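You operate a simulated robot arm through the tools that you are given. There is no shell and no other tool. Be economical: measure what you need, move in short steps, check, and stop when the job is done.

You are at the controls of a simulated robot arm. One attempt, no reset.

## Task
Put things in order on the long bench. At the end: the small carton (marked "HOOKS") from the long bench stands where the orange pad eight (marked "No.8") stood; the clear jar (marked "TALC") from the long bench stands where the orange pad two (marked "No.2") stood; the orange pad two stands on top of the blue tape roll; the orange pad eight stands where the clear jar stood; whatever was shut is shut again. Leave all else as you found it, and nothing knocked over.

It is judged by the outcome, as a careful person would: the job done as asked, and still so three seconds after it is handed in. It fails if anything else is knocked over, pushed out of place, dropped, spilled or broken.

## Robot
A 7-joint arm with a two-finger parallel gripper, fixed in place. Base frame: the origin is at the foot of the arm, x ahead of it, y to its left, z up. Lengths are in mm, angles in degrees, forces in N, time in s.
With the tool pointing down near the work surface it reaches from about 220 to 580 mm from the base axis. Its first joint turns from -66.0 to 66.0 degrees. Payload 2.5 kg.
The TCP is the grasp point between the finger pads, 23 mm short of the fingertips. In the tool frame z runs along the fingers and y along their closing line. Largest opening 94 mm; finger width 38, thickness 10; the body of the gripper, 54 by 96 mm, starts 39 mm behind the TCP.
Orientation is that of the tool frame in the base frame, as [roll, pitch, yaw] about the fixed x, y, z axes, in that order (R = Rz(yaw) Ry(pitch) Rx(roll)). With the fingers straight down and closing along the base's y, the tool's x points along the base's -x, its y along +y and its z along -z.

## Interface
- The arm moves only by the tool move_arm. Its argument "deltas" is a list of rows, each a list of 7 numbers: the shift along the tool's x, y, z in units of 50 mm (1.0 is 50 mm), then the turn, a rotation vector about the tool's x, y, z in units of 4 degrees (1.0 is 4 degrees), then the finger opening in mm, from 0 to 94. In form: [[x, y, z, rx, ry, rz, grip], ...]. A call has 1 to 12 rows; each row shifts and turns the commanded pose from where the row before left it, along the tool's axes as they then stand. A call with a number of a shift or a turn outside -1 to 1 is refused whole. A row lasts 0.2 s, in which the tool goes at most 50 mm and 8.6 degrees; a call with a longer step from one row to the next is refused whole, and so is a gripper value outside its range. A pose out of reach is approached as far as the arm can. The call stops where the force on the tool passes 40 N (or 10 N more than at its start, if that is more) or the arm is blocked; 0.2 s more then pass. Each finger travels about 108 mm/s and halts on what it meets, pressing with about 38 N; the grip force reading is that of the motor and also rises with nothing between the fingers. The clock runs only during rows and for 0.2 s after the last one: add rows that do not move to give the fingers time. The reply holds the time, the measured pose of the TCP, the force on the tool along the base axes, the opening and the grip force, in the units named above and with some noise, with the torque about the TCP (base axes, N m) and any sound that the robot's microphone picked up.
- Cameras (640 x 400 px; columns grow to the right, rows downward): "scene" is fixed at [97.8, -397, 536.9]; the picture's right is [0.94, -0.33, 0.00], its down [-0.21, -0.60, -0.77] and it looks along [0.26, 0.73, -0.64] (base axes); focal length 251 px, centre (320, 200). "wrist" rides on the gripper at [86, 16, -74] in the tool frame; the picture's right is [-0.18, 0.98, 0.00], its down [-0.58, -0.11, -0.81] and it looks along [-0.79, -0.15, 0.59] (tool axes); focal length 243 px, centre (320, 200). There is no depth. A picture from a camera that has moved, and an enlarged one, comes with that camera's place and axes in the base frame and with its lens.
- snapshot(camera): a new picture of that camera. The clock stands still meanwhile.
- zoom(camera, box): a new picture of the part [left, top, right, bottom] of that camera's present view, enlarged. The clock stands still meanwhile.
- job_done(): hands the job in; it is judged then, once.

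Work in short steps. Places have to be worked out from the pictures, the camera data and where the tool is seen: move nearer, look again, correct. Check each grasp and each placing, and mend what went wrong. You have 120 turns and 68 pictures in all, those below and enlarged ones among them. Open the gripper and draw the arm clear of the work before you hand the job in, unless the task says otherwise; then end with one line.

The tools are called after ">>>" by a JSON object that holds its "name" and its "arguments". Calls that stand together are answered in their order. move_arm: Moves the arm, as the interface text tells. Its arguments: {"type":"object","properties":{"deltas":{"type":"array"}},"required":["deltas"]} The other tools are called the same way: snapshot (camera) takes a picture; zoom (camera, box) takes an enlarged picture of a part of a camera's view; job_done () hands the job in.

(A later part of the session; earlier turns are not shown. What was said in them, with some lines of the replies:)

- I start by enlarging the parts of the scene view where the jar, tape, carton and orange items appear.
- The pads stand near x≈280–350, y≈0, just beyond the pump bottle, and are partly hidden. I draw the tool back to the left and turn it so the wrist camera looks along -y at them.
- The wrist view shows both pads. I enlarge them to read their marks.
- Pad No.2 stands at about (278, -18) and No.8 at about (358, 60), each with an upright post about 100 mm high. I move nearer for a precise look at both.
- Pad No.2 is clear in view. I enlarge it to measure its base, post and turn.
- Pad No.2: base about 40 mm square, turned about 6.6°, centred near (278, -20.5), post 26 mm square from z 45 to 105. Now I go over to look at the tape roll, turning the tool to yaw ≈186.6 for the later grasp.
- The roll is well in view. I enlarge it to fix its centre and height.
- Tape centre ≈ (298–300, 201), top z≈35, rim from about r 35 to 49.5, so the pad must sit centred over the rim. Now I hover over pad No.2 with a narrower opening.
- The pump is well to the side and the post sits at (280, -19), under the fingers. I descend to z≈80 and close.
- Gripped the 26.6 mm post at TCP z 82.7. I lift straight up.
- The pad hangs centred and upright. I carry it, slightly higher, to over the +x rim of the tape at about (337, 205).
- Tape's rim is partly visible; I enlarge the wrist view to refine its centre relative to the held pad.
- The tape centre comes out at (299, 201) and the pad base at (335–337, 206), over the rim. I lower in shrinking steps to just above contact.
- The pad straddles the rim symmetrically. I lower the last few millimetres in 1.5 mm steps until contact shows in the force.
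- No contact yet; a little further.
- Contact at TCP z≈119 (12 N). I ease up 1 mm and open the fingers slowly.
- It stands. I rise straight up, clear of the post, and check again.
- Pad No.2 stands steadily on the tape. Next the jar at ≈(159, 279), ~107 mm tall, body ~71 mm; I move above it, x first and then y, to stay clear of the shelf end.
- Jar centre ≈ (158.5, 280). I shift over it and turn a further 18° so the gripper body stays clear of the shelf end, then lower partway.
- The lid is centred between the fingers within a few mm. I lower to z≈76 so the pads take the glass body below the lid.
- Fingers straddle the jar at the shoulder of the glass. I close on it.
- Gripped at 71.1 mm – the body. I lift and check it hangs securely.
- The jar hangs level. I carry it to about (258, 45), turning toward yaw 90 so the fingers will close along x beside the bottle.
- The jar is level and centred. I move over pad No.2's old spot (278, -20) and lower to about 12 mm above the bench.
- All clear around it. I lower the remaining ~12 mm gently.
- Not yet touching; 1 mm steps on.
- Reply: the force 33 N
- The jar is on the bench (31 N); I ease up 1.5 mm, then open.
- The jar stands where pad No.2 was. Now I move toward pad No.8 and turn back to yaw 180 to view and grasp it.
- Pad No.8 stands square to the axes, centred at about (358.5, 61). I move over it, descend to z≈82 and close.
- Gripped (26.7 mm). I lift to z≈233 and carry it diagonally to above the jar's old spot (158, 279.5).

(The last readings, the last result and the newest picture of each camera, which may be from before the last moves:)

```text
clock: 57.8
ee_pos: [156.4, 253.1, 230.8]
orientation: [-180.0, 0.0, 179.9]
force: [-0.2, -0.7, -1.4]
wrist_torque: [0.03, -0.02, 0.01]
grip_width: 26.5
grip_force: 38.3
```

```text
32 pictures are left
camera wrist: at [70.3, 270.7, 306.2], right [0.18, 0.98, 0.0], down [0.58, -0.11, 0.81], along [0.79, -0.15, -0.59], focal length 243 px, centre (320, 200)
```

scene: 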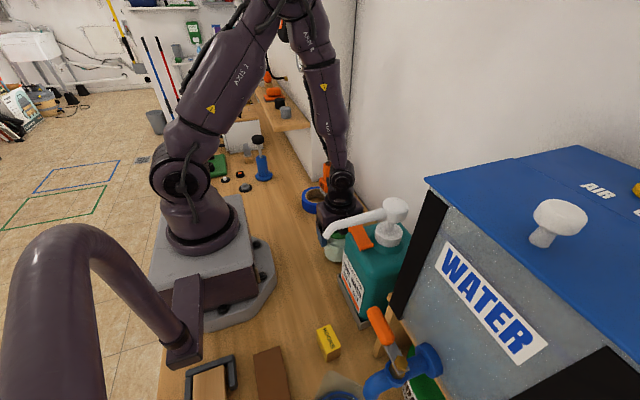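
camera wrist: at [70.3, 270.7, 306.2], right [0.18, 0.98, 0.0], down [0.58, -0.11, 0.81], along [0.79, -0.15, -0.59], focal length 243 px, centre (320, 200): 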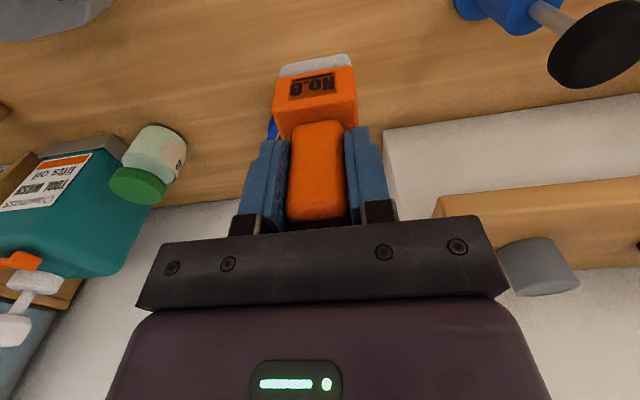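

Held upright. I shift 26 mm in y, turn 20° for clearance from the shelf end, then lower to near the bench.

>>> {"name": "move_arm", "arguments": {"deltas": [[-0.03, 0.53, 0, 0, 0, 0, 15], [0, 0, 0, 0, 0, -1, 15], [0, 0, 0, 0, 0, -1, 15], [0, 0, 0, 0, 0, -1, 15], [0, 0, 0, 0, 0, -1, 15], [0, 0, 0, 0, 0, -1, 15], [0, 0, 0.8, 0, 0, 0, 15], [0, 0, 0.8, 0, 0, 0, 15], [0, 0, 0.7, 0, 0, 0, 15], [0, 0, 0.4, 0, 0, 0, 15], [0, 0, 0.1, 0, 0, 0, 15], [0, 0, 0, 0, 0, 0, 15]]}}

>>> {"name": "zoom", "arguments": {"camera": "scene", "box": [210, 100, 350, 220]}}

```text
clock: 60.4
ee_pos: [158.2, 278.4, 90.9]
orientation: [-180.0, 0.0, -160.0]
force: [-0.3, 0.2, -1.3]
wrist_torque: [0.0, -0.01, 0.01]
grip_width: 27.0
grip_force: 38.3
```

```text
3.33 times, centred on (280, 160) of scene
camera zoom: at [97.8, -397.0, 536.9], right [0.94, -0.33, 0.0], down [-0.21, -0.6, -0.77], along [0.26, 0.73, -0.64], focal length 836 px, centre (453, 333)
```

zoom: 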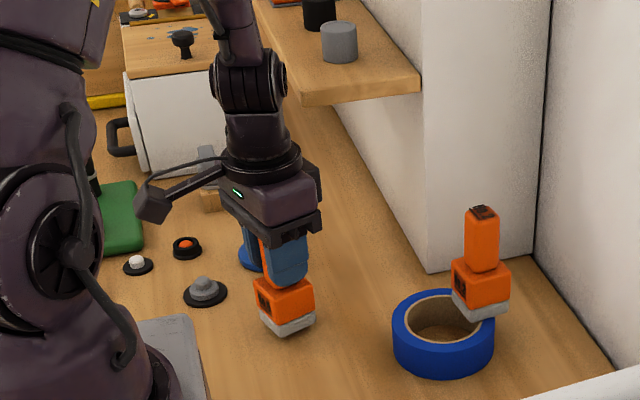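

Just 8 mm up and clear; I lower until contact.

>>> {"name": "move_arm", "arguments": {"deltas": [[0, 0, 0.08, 0, 0, 0, 15], [0, 0, 0.04, 0, 0, 0, 15], [0, 0, 0.02, 0, 0, 0, 15], [0, 0, 0, 0, 0, 0, 15]]}}

```text
clock: 61.4
ee_pos: [159.3, 277.9, 84.2]
orientation: [180.0, 0.0, -160.1]
force: [-0.4, 0.0, -1.4]
wrist_torque: [0.01, 0.03, -0.02]
grip_width: 26.5
grip_force: 37.6
```

>>> {"name": "move_arm", "arguments": {"deltas": [[0, 0, 0.02, 0, 0, 0, 15], [0, 0, 0.015, 0, 0, 0, 15], [0, 0, 0, 0, 0, 0, 15]]}}

```text
clock: 62.2
ee_pos: [160.0, 279.9, 84.2]
orientation: [-179.9, 0.0, -160.0]
force: [-0.5, -0.5, -1.8]
wrist_torque: [0.0, 0.0, 0.01]
grip_width: 26.5
grip_force: 37.7
```

No contact yet at z≈83; a further 1 mm at a time.

>>> {"name": "move_arm", "arguments": {"deltas": [[0, 0, 0.02, 0, 0, 0, 15], [0, 0, 0.01, 0, 0, 0, 15], [0, 0, 0, 0, 0, 0, 15]]}}

```text
clock: 63.0
ee_pos: [160.5, 279.0, 82.8]
orientation: [180.0, 0.0, -159.9]
force: [-3.9, 0.3, 9.4]
wrist_torque: [-0.04, 0.18, 0.01]
grip_width: 26.4
grip_force: 38.4
```

Contact (9 N up). I ease slightly, release, and rise straight up.

>>> {"name": "move_arm", "arguments": {"deltas": [[0, 0, -0.01, 0, 0, 0, 15], [0, 0, 0, 0, 0, 0, 28], [0, 0, 0, 0, 0, 0, 34], [0, 0, 0, 0, 0, 0, 50], [0, 0, 0, 0, 0, 0, 50], [0, 0, -0.4, 0, 0, 0, 50], [0, 0, -0.8, 0, 0, 0, 50], [0, 0, -0.9, 0, 0, 0, 50], [0, 0, -0.9, 0, 0, 0, 50], [0, 0, 0, 0, 0, 0, 50]]}}

>>> {"name": "zoom", "arguments": {"camera": "scene", "box": [210, 100, 350, 220]}}

```text
clock: 65.2
ee_pos: [160.1, 277.9, 232.5]
orientation: [179.9, 0.0, -160.0]
force: [-0.2, -0.4, 0.4]
wrist_torque: [0.02, -0.01, 0.01]
grip_width: 50.2
grip_force: 0.0
```

```text
3.33 times, centred on (280, 160) of scene
camera zoom: at [97.8, -397.0, 536.9], right [0.94, -0.33, 0.0], down [-0.21, -0.6, -0.77], along [0.26, 0.73, -0.64], focal length 836 px, centre (453, 333)
```

zoom: 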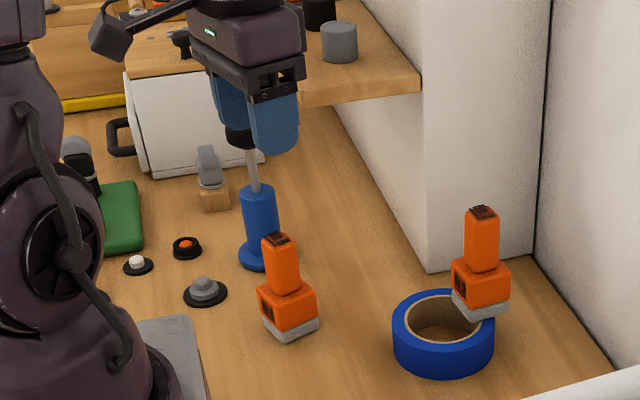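

Pad No.8 stands in the jar's place. Before fetching the carton I recheck its surroundings in the scene view (nozzle tip triangulates to ≈(201, -133, 225), close by).

>>> {"name": "zoom", "arguments": {"camera": "scene", "box": [270, 300, 430, 400]}}

```text
4.00 times, centred on (350, 350) of scene
camera zoom: at [97.8, -397.0, 536.9], right [0.94, -0.33, 0.0], down [-0.21, -0.6, -0.77], along [0.26, 0.73, -0.64], focal length 1003 px, centre (200, -400)
```

zoom: 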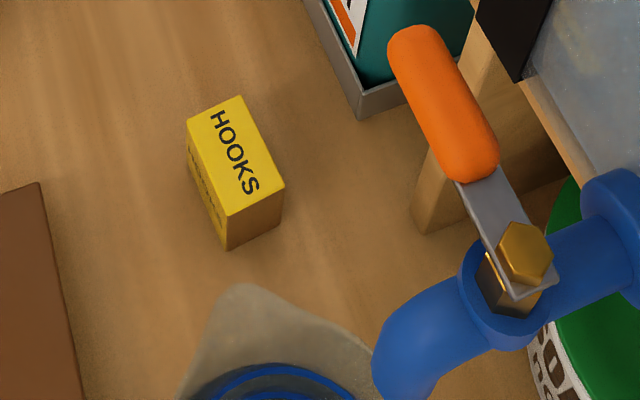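

The tap with its orange lever overhangs near the carton; I need its height. I move high (z≈330) round the base, turning toward yaw 130 to look at that corner from above.

>>> {"name": "move_arm", "arguments": {"deltas": [[-0.127, -0.82, -0.327, 0, 0, 0, 60], [-0.127, -0.82, -0.327, 0, 0, 0, 60], [-0.127, -0.82, -0.327, 0, 0, 0, 60], [-0.127, -0.82, -0.327, 0, 0, 0, 60], [-0.127, -0.82, -0.327, 0, 0, 0, 60], [-0.127, -0.82, -0.327, 0, 0, 0, 60], [0, 0, 0, 0, 0, 1, 60], [0, 0, 0, 0, 0, 1, 60], [0, 0, 0, 0, 0, 1, 60], [0, 0, 0, 0, 0, 1, 60], [0, 0, 0, 0, 0, 1, 60], [0, 0, 0, 0, 0, 1, 60]]}}

>>> {"name": "move_arm", "arguments": {"deltas": [[0, 0, 0, 0, 0, 1, 60], [0, 0, 0, 0, 0, 1, 60], [0, 0, 0, 0, 0, 1, 60], [0, 0, 0, 0, 0, 1, 60], [0, 0, 0, 0, 0, 1, 60], [0, 0, 0, 0, 0, 1, 60], [0, 0, 0, 0, 0, 1, 60], [0, 0, 0, 0, 0, 1, 60], [0, 0, 0, 0, 0, 1, 60], [0, 0, 0, 0, 0, 1, 60], [0, 0, 0, 0, 0, 1, 60], [0, 0, 0, 0, 0, 0.5, 60]]}}

```text
clock: 67.8
ee_pos: [279.9, 62.5, 331.9]
orientation: [180.0, 0.0, 175.9]
force: [-0.4, -0.3, 0.2]
wrist_torque: [-0.02, 0.0, -0.01]
grip_width: 59.8
grip_force: 0.0
```

```text
clock: 70.4
ee_pos: [279.2, 61.9, 330.9]
orientation: [-179.9, 0.0, 129.9]
force: [-0.5, 0.1, 0.4]
wrist_torque: [0.01, 0.01, 0.0]
grip_width: 60.0
grip_force: 0.1
```

>>> {"name": "move_arm", "arguments": {"deltas": [[-0.297, -0.745, -0.05, 0, 0, 0, 60], [-0.297, -0.745, -0.05, 0, 0, 0, 60], [-0.297, -0.745, -0.05, 0, 0, 0, 60], [-0.297, -0.745, -0.05, 0, 0, 0, 60], [-0.297, -0.745, -0.05, 0, 0, 0, 60], [-0.297, -0.745, -0.05, 0, 0, 0, 60], [0, 0, 0, 0, 0, 0, 60]]}}

>>> {"name": "snapshot", "arguments": {"camera": "wrist"}}

>>> {"name": "snapshot", "arguments": {"camera": "scene"}}

```text
clock: 72.0
ee_pos: [164.3, -152.5, 347.4]
orientation: [180.0, 0.0, 130.0]
force: [-0.5, 0.0, -0.2]
wrist_torque: [0.0, -0.01, -0.05]
grip_width: 60.1
grip_force: 0.0
```

```text
28 pictures are left
camera wrist: at [120.6, -74.0, 421.5], right [0.87, 0.49, 0.0], down [0.29, -0.52, 0.81], along [0.4, -0.7, -0.59], focal length 243 px, centre (320, 200)
```

wrist: 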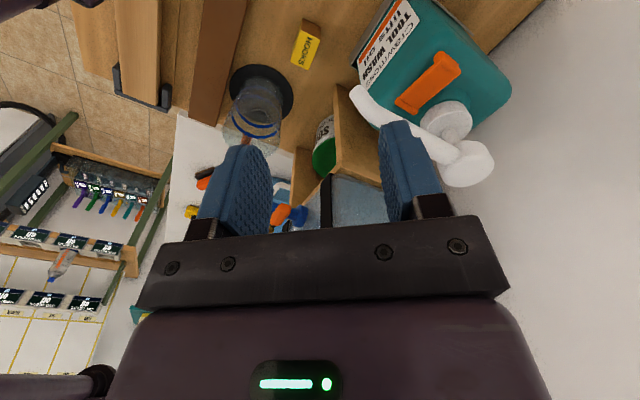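

```text
27 pictures are left
```

scene: 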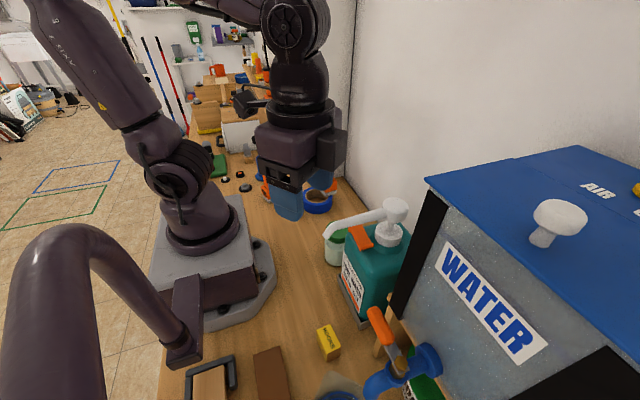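

The carton checks out at ≈(178, -217) from both cameras, but the pump nozzle tip and the tap lever leave a narrow gap. I enlarge both views to triangulate them properly.

>>> {"name": "zoom", "arguments": {"camera": "wrist", "box": [220, 10, 420, 130]}}

>>> {"name": "zoom", "arguments": {"camera": "wrist", "box": [240, 120, 400, 240]}}

>>> {"name": "zoom", "arguments": {"camera": "scene", "box": [310, 190, 450, 310]}}

```text
3.20 times, centred on (320, 70) of wrist
camera zoom: at [120.6, -74.0, 421.5], right [0.87, 0.49, 0.0], down [0.29, -0.52, 0.81], along [0.4, -0.7, -0.59], focal length 776 px, centre (320, 616)
```

zoom: 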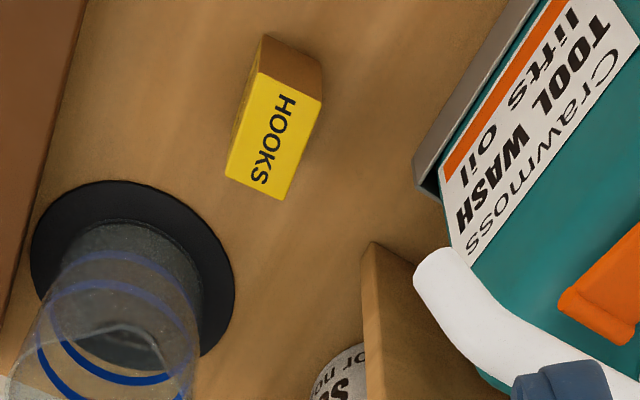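

```text
3.33 times, centred on (320, 180) of wrist
camera zoom: at [120.6, -74.0, 421.5], right [0.87, 0.49, 0.0], down [0.29, -0.52, 0.81], along [0.4, -0.7, -0.59], focal length 809 px, centre (320, 267)
```

zoom: 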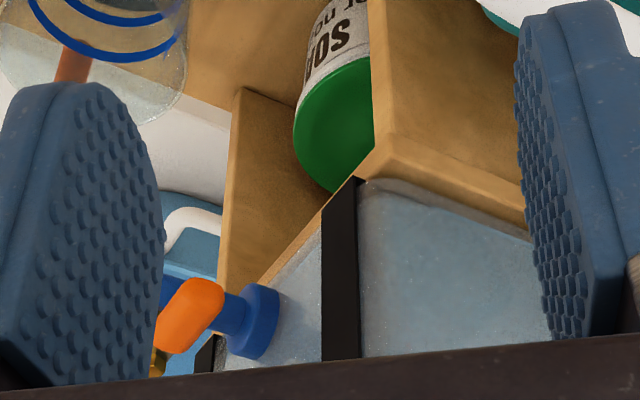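

```text
3.33 times, centred on (380, 250) of scene
camera zoom: at [97.8, -397.0, 536.9], right [0.94, -0.33, 0.0], down [-0.21, -0.6, -0.77], along [0.26, 0.73, -0.64], focal length 836 px, centre (120, 33)
```

zoom: 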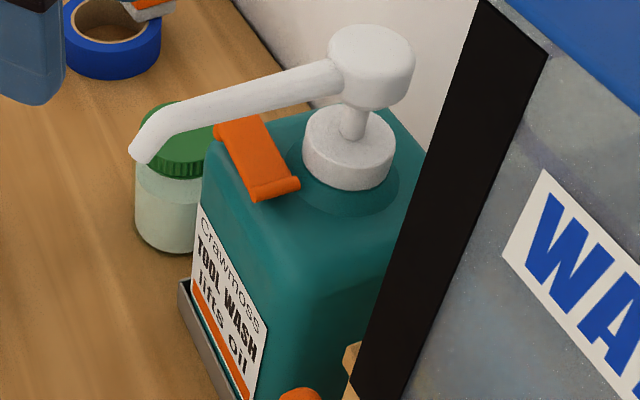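

Nozzle tip ≈ (196, -150, 244); lever end ≈ (198, -292, 268). Both lie at x ≥ 189, so I'll descend at x≈150, clear of both, and slide in low. First I turn to yaw 185.6 and go above (150, -217).

>>> {"name": "move_arm", "arguments": {"deltas": [[0, 0, 0, 0, 0, -1, 70], [0, 0, 0, 0, 0, -1, 70], [0, 0, 0, 0, 0, -1, 70], [0, 0, 0, 0, 0, -1, 70], [0, 0, 0, 0, 0, -1, 70], [0, 0, 0, 0, 0, -1, 70], [0, 0, 0, 0, 0, -1, 70], [0, 0, 0, 0, 0, -1, 70], [0, 0, 0, 0, 0, -1, 70], [0, 0, 0, 0, 0, -1, 70], [0, 0, 0, 0, 0, -1, 70], [0, 0, 0, 0, 0, -1, 70]]}}

>>> {"name": "move_arm", "arguments": {"deltas": [[0, 0, 0, 0, 0, -1, 70], [0, 0, 0, 0, 0, -0.9, 70], [0.2, -0.628, 0, 0, 0, 0, 70], [0.2, -0.628, 0, 0, 0, 0, 70], [0, 0, 0, 0, 0, 0, 70]]}}

>>> {"name": "snapshot", "arguments": {"camera": "scene"}}

>>> {"name": "snapshot", "arguments": {"camera": "wrist"}}

```text
clock: 74.6
ee_pos: [165.9, -150.9, 346.2]
orientation: [-180.0, 0.0, 178.0]
force: [0.0, 0.4, -0.6]
wrist_torque: [0.01, -0.02, -0.02]
grip_width: 70.0
grip_force: 0.1
```

```text
clock: 75.8
ee_pos: [153.0, -213.5, 346.1]
orientation: [180.0, 0.0, -174.4]
force: [0.5, 0.1, -0.3]
wrist_torque: [-0.02, -0.03, -0.02]
grip_width: 70.1
grip_force: 0.0
```

```text
23 pictures are left
```

scene: 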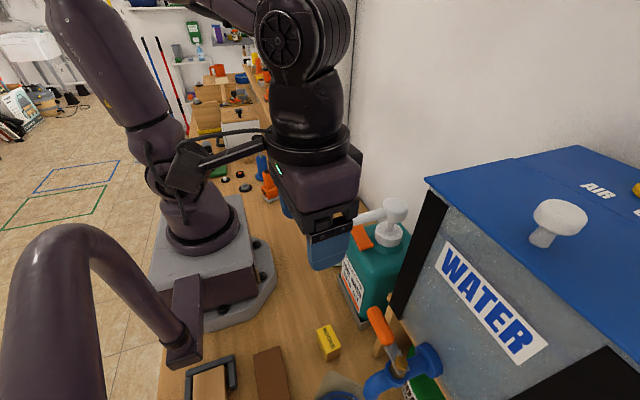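

```text
22 pictures are left
camera wrist: at [64.2, -204.8, 420.1], right [0.09, 1.0, 0.0], down [0.59, -0.05, 0.81], along [0.8, -0.07, -0.59], focal length 243 px, centre (320, 200)
```

wrist: 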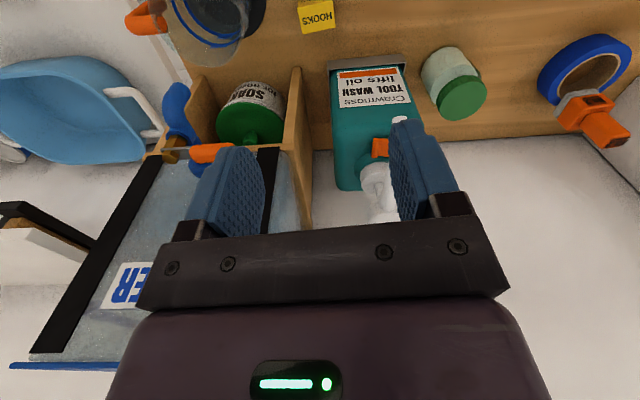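

Carton from here: (177, -218). I descend at x≈147 to z≈110 and look again.

>>> {"name": "move_arm", "arguments": {"deltas": [[0.13, -0.07, 0, 0, 0, 0, 70], [0, 0, 0.6, 0, 0, 0, 70], [0, 0, 0.6, 0, 0, 0, 70], [0, 0, 0.6, 0, 0, 0, 70], [0, 0, 0.6, 0, 0, 0, 70], [0, 0, 0.6, 0, 0, 0, 70], [0, 0, 0.6, 0, 0, 0, 70], [0, 0, 0.6, 0, 0, 0, 70], [0, 0, 0.5, 0, 0, 0, 70], [0, 0, 0, 0, 0, 0, 70]]}}

>>> {"name": "snapshot", "arguments": {"camera": "scene"}}

>>> {"name": "snapshot", "arguments": {"camera": "wrist"}}

```text
clock: 78.0
ee_pos: [145.4, -218.2, 110.8]
orientation: [-179.9, -0.1, -174.3]
force: [-0.3, -0.4, 0.3]
wrist_torque: [-0.02, -0.01, 0.02]
grip_width: 69.8
grip_force: 0.1
```

```text
21 pictures are left
```

scene: 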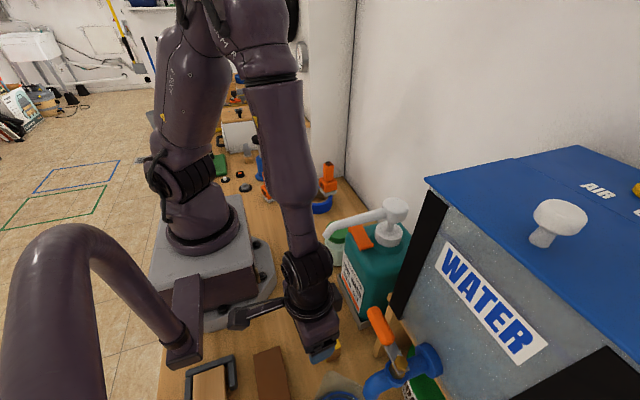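

```text
20 pictures are left
camera wrist: at [56.9, -209.9, 185.6], right [0.09, 1.0, 0.0], down [0.59, -0.05, 0.81], along [0.8, -0.07, -0.59], focal length 243 px, centre (320, 200)
```

wrist: 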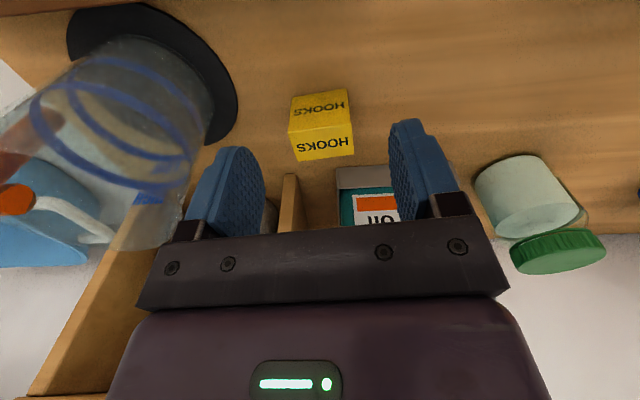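

The cup and lever stay clear. Carton centred at (177.5, -219.5). I lower to z≈29 beside it, then slide in +x.

>>> {"name": "move_arm", "arguments": {"deltas": [[0, 0, 0.6, 0, 0, 0, 70], [0, 0, 0.6, 0, 0, 0, 70], [0, 0, 0.42, 0, 0, 0, 70], [0, 0, 0, 0, 0, 0, 70], [-0.2, -0.03, 0, 0, 0, 0, 70], [-0.2, -0.03, 0, 0, 0, 0, 70], [-0.234, -0.03, 0, 0, 0, 0, 70], [0, 0, 0, 0, 0, 0, 70]]}}

>>> {"name": "snapshot", "arguments": {"camera": "wrist"}}

>>> {"name": "zoom", "arguments": {"camera": "scene", "box": [220, 200, 460, 400]}}

```text
clock: 79.8
ee_pos: [178.1, -220.1, 29.9]
orientation: [-180.0, 0.0, -174.4]
force: [0.0, -1.1, 0.1]
wrist_torque: [0.03, -0.01, -0.02]
grip_width: 69.8
grip_force: 0.0
```

```text
19 pictures are left
camera wrist: at [90.0, -211.1, 104.1], right [0.09, 1.0, 0.0], down [0.59, -0.05, 0.81], along [0.8, -0.07, -0.59], focal length 243 px, centre (320, 200)
```

wrist: 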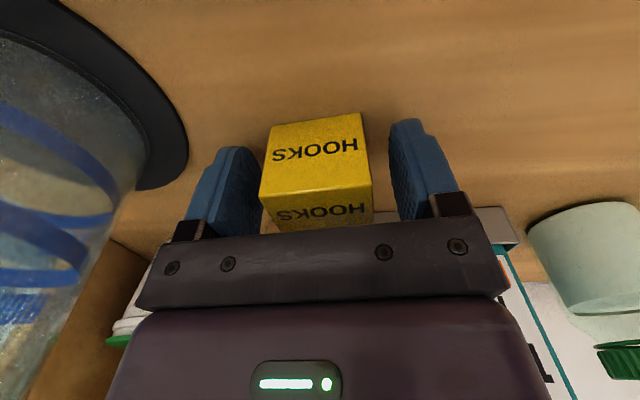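

```text
2.00 times, centred on (340, 300) of scene
camera zoom: at [97.8, -397.0, 536.9], right [0.94, -0.33, 0.0], down [-0.21, -0.6, -0.77], along [0.26, 0.73, -0.64], focal length 501 px, centre (280, 0)
```

zoom: 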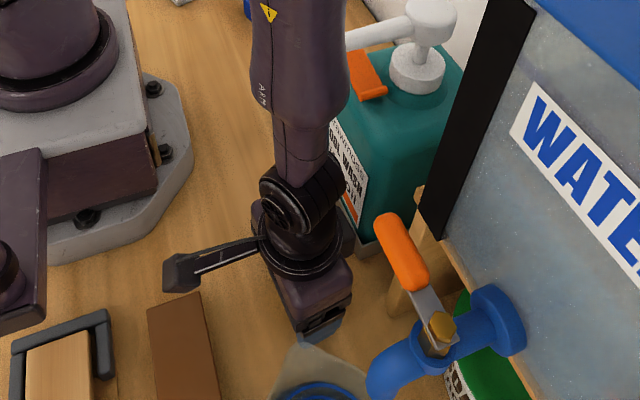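

The carton sits between the fingers, and nothing is touched. I close on it.

>>> {"name": "move_arm", "arguments": {"deltas": [[0, 0, 0, 0, 0, 0, 55], [0, 0, 0, 0, 0, 0, 45], [0, 0, 0, 0, 0, 0, 38], [0, 0, 0, 0, 0, 0, 36], [0, 0, 0, 0, 0, 0, 36]]}}

```text
clock: 81.0
ee_pos: [178.5, -219.8, 30.5]
orientation: [-179.9, 0.0, -174.3]
force: [-0.3, 0.7, 0.5]
wrist_torque: [0.0, 0.03, -0.05]
grip_width: 45.3
grip_force: 38.6
```

Gripped at 45.3 mm. I lift slightly, slide back to x≈146, then rise straight up clear of nozzle and lever.

>>> {"name": "move_arm", "arguments": {"deltas": [[0, 0, -0.3, 0, 0, 0, 36], [0.3, 0.03, 0, 0, 0, 0, 36], [0.36, 0.03, 0, 0, 0, 0, 36], [0, 0, -0.7, 0, 0, 0, 36], [0, 0, -0.7, 0, 0, 0, 36], [0, 0, -0.8, 0, 0, 0, 36], [0, 0, -0.8, 0, 0, 0, 36], [0, 0, -0.8, 0, 0, 0, 36], [0, 0, -0.8, 0, 0, 0, 36], [0, 0, -0.8, 0, 0, 0, 36], [0, 0, -0.8, 0, 0, 0, 36], [0, 0, 0, 0, 0, 0, 36]]}}

>>> {"name": "snapshot", "arguments": {"camera": "wrist"}}

```text
clock: 83.6
ee_pos: [147.2, -222.2, 356.6]
orientation: [-180.0, -0.1, -174.4]
force: [1.1, 0.7, -0.2]
wrist_torque: [0.0, 0.04, -0.01]
grip_width: 45.3
grip_force: 38.2
```

```text
17 pictures are left
camera wrist: at [58.0, -212.7, 431.4], right [0.09, 1.0, 0.0], down [0.59, -0.05, 0.81], along [0.8, -0.07, -0.59], focal length 243 px, centre (320, 200)
```

wrist: 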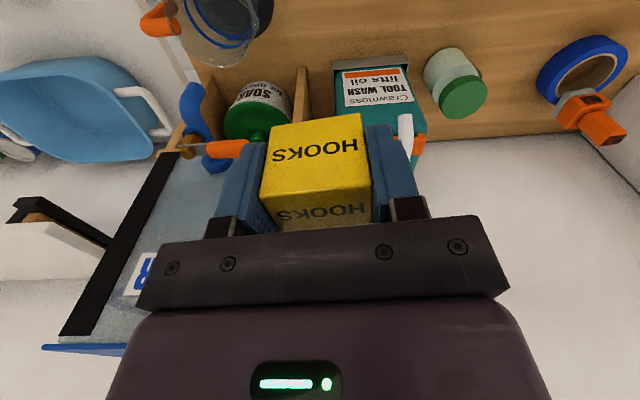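

Carton held firmly. I carry it high over to pad No.8's old spot (358, 61).

>>> {"name": "move_arm", "arguments": {"deltas": [[-0.423, 0.711, 0, 0, 0, 0, 36], [-0.423, 0.711, 0, 0, 0, 0, 36], [-0.423, 0.711, 0, 0, 0, 0, 36], [-0.423, 0.711, 0, 0, 0, 0, 36], [-0.423, 0.711, 0, 0, 0, 0, 36], [-0.423, 0.711, 0, 0, 0, 0, 36], [-0.423, 0.711, 0, 0, 0, 0, 36], [-0.9, 0.129, 0, 0, 0, 0, 36], [-0.9, 0.129, 0, 0, 0, 0, 36], [0, 0, 0, 0, 0, 0, 36]]}}

```text
clock: 85.8
ee_pos: [356.8, 62.9, 353.9]
orientation: [180.0, 0.0, -174.4]
force: [0.6, -0.3, 0.4]
wrist_torque: [0.01, 0.01, -0.01]
grip_width: 45.3
grip_force: 38.4
```

Over the spot. I descend to about 12 mm above the bench.

>>> {"name": "move_arm", "arguments": {"deltas": [[-0.02, -0.03, 0.8, 0, 0, 0, 36], [0, 0, 0.8, 0, 0, 0, 36], [0, 0, 0.8, 0, 0, 0, 36], [0, 0, 0.8, 0, 0, 0, 36], [0, 0, 0.8, 0, 0, 0, 36], [0, 0, 0.8, 0, 0, 0, 36], [0, 0, 0.7, 0, 0, 0, 36], [0, 0, 0.5, 0, 0, 0, 36], [0, 0, 0.2, 0, 0, 0, 36], [0, 0, 0, 0, 0, 0, 36]]}}

>>> {"name": "snapshot", "arguments": {"camera": "scene"}}

```text
clock: 88.0
ee_pos: [356.8, 61.1, 43.2]
orientation: [-179.9, 0.1, -174.4]
force: [0.3, 0.1, -0.1]
wrist_torque: [0.0, -0.02, 0.03]
grip_width: 45.4
grip_force: 37.7
```

```text
16 pictures are left
```

scene: 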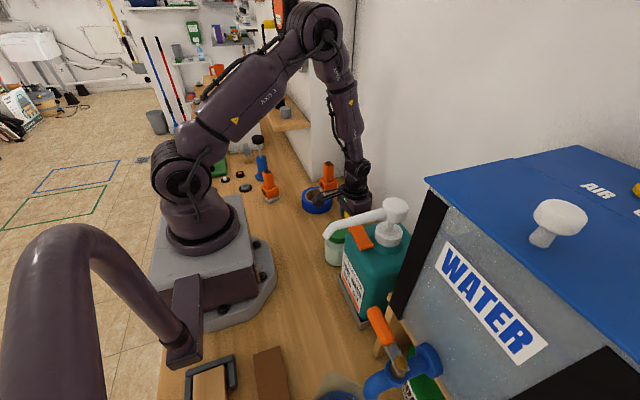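

All else undisturbed. I lower to contact near z≈30.

>>> {"name": "move_arm", "arguments": {"deltas": [[-0.03, 0, 0.12, 0, 0, 0, 36], [0, 0, 0.08, 0, 0, 0, 36], [0, 0, 0.03, 0, 0, 0, 36], [0, 0, 0.02, 0, 0, 0, 36], [0, 0, 0, 0, 0, 0, 36]]}}

```text
clock: 89.2
ee_pos: [357.1, 62.5, 33.0]
orientation: [180.0, -0.1, -174.4]
force: [0.5, -0.5, -0.2]
wrist_torque: [0.02, 0.0, 0.02]
grip_width: 45.3
grip_force: 37.5
```

>>> {"name": "move_arm", "arguments": {"deltas": [[0, 0, 0.02, 0, 0, 0, 36], [0, 0, 0.02, 0, 0, 0, 36], [0, 0, 0.01, 0, 0, 0, 36], [0, 0, 0, 0, 0, 0, 36]]}}

```text
clock: 90.2
ee_pos: [357.9, 61.9, 29.9]
orientation: [179.9, -0.1, -174.5]
force: [-0.6, 0.1, 0.3]
wrist_torque: [0.03, -0.03, -0.02]
grip_width: 45.1
grip_force: 37.7
```

Still free; two more small steps.

>>> {"name": "move_arm", "arguments": {"deltas": [[0, 0, 0.015, 0, 0, 0, 36], [0, 0, 0.015, 0, 0, 0, 36], [0, 0, 0, 0, 0, 0, 36]]}}

```text
clock: 91.0
ee_pos: [357.5, 62.8, 29.5]
orientation: [179.9, 0.0, -174.3]
force: [-7.1, -2.0, 26.7]
wrist_torque: [0.01, 0.18, 0.01]
grip_width: 45.4
grip_force: 38.0
```

Contact. I ease up 1 mm, open, and rise.

>>> {"name": "move_arm", "arguments": {"deltas": [[0, 0, -0.02, 0, 0, 0, 36], [0, 0, 0, 0, 0, 0, 46], [0, 0, 0, 0, 0, 0, 52], [0, 0, 0, 0, 0, 0, 66], [0, 0, 0, 0, 0, 0, 66], [0, 0, -0.4, 0, 0, 0, 66], [0, 0, -0.8, 0, 0, 0, 66], [0, 0, -0.9, 0, 0, 0, 66], [0, 0, -0.9, 0, 0, 0, 66], [0, 0, -0.9, 0, 0, 0, 66], [0.9, 0.2, -0.3, 0, 0, 0, 66], [0.5, 0.2, -0.5, 0, 0, 0, 66]]}}

>>> {"name": "snapshot", "arguments": {"camera": "scene"}}

>>> {"name": "snapshot", "arguments": {"camera": "wrist"}}

>>> {"name": "zoom", "arguments": {"camera": "scene", "box": [240, 140, 430, 280]}}

```text
clock: 93.6
ee_pos: [285.8, 76.6, 265.2]
orientation: [180.0, 0.0, -174.5]
force: [-0.6, 0.5, -0.2]
wrist_torque: [-0.04, -0.01, -0.02]
grip_width: 66.0
grip_force: 0.1
```

```text
15 pictures are left
```

scene: 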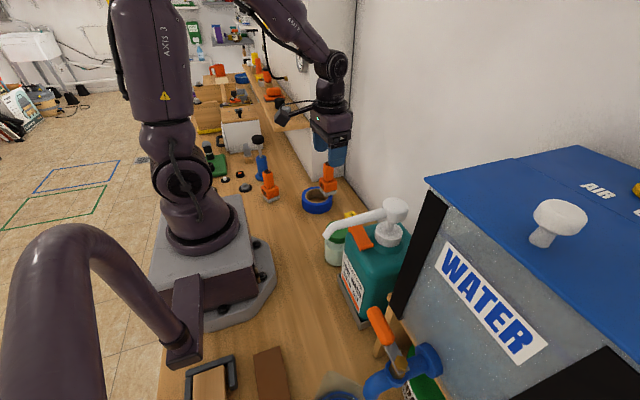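

```text
14 pictures are left
camera wrist: at [198.1, 85.2, 339.7], right [0.09, 1.0, 0.0], down [0.59, -0.05, 0.81], along [0.8, -0.07, -0.59], focal length 243 px, centre (320, 200)
```

wrist: 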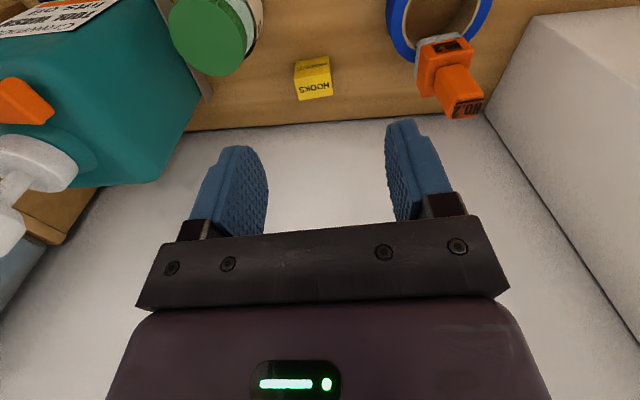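

```text
2.86 times, centred on (335, 210) of scene
camera zoom: at [97.9, -397.0, 536.9], right [0.94, -0.33, 0.0], down [-0.21, -0.6, -0.77], along [0.26, 0.73, -0.64], focal length 716 px, centre (277, 171)
```

zoom: 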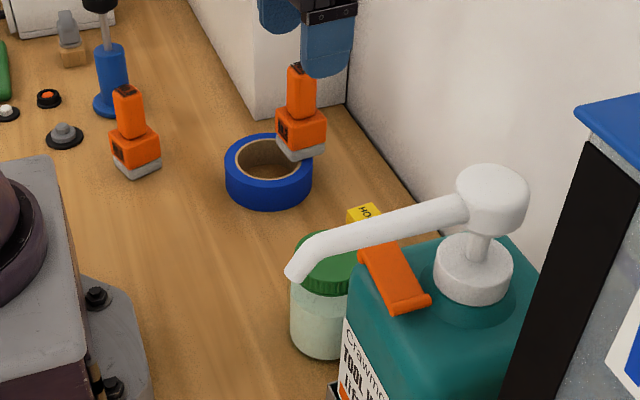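

All four items stand in place, upright, and the bottle, tap and tape are undisturbed. I raise the arm clear and open the gripper.

>>> {"name": "move_arm", "arguments": {"deltas": [[0, 0, -0.6, 0, 0, 0, 80], [0, 0, -0.6, 0, 0, 0, 94], [0, 0, -0.5, 0, 0, 0, 94], [0, 0, 0, 0, 0, 0, 94], [0, 0, 0, 0, 0, 0, 94]]}}

>>> {"name": "zoom", "arguments": {"camera": "scene", "box": [240, 140, 430, 280]}}

```text
clock: 94.8
ee_pos: [288.3, 75.6, 349.1]
orientation: [-179.9, 0.0, -174.4]
force: [0.3, -0.9, 0.3]
wrist_torque: [0.0, -0.01, 0.0]
grip_width: 93.8
grip_force: 0.0
```

```text
2.86 times, centred on (335, 210) of scene
camera zoom: at [97.8, -397.0, 536.9], right [0.94, -0.33, 0.0], down [-0.21, -0.6, -0.77], along [0.26, 0.73, -0.64], focal length 716 px, centre (277, 171)
```

zoom: 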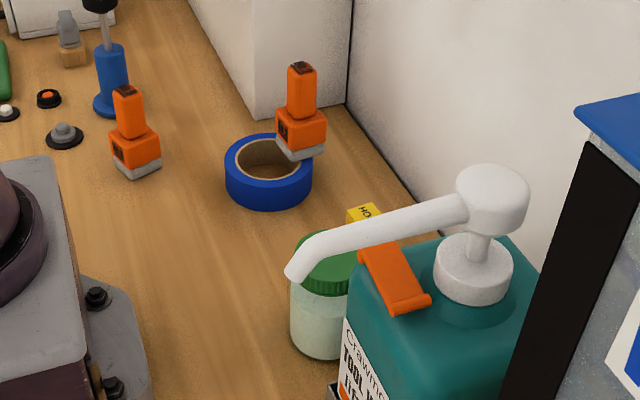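

Everything is stable and the arm is clear, so I hand the job in.

>>> {"name": "job_done", "arguments": {}}

```text
The job is handed in.
```

The job is handed in: the HOOKS carton is in pad No.8's place, the TALC jar in pad No.2's place, pad No.8 in the jar's place, and pad No.2 stands on the rim of the tape roll; nothing was opened, and the last pictures show nothing else moved or knocked over.
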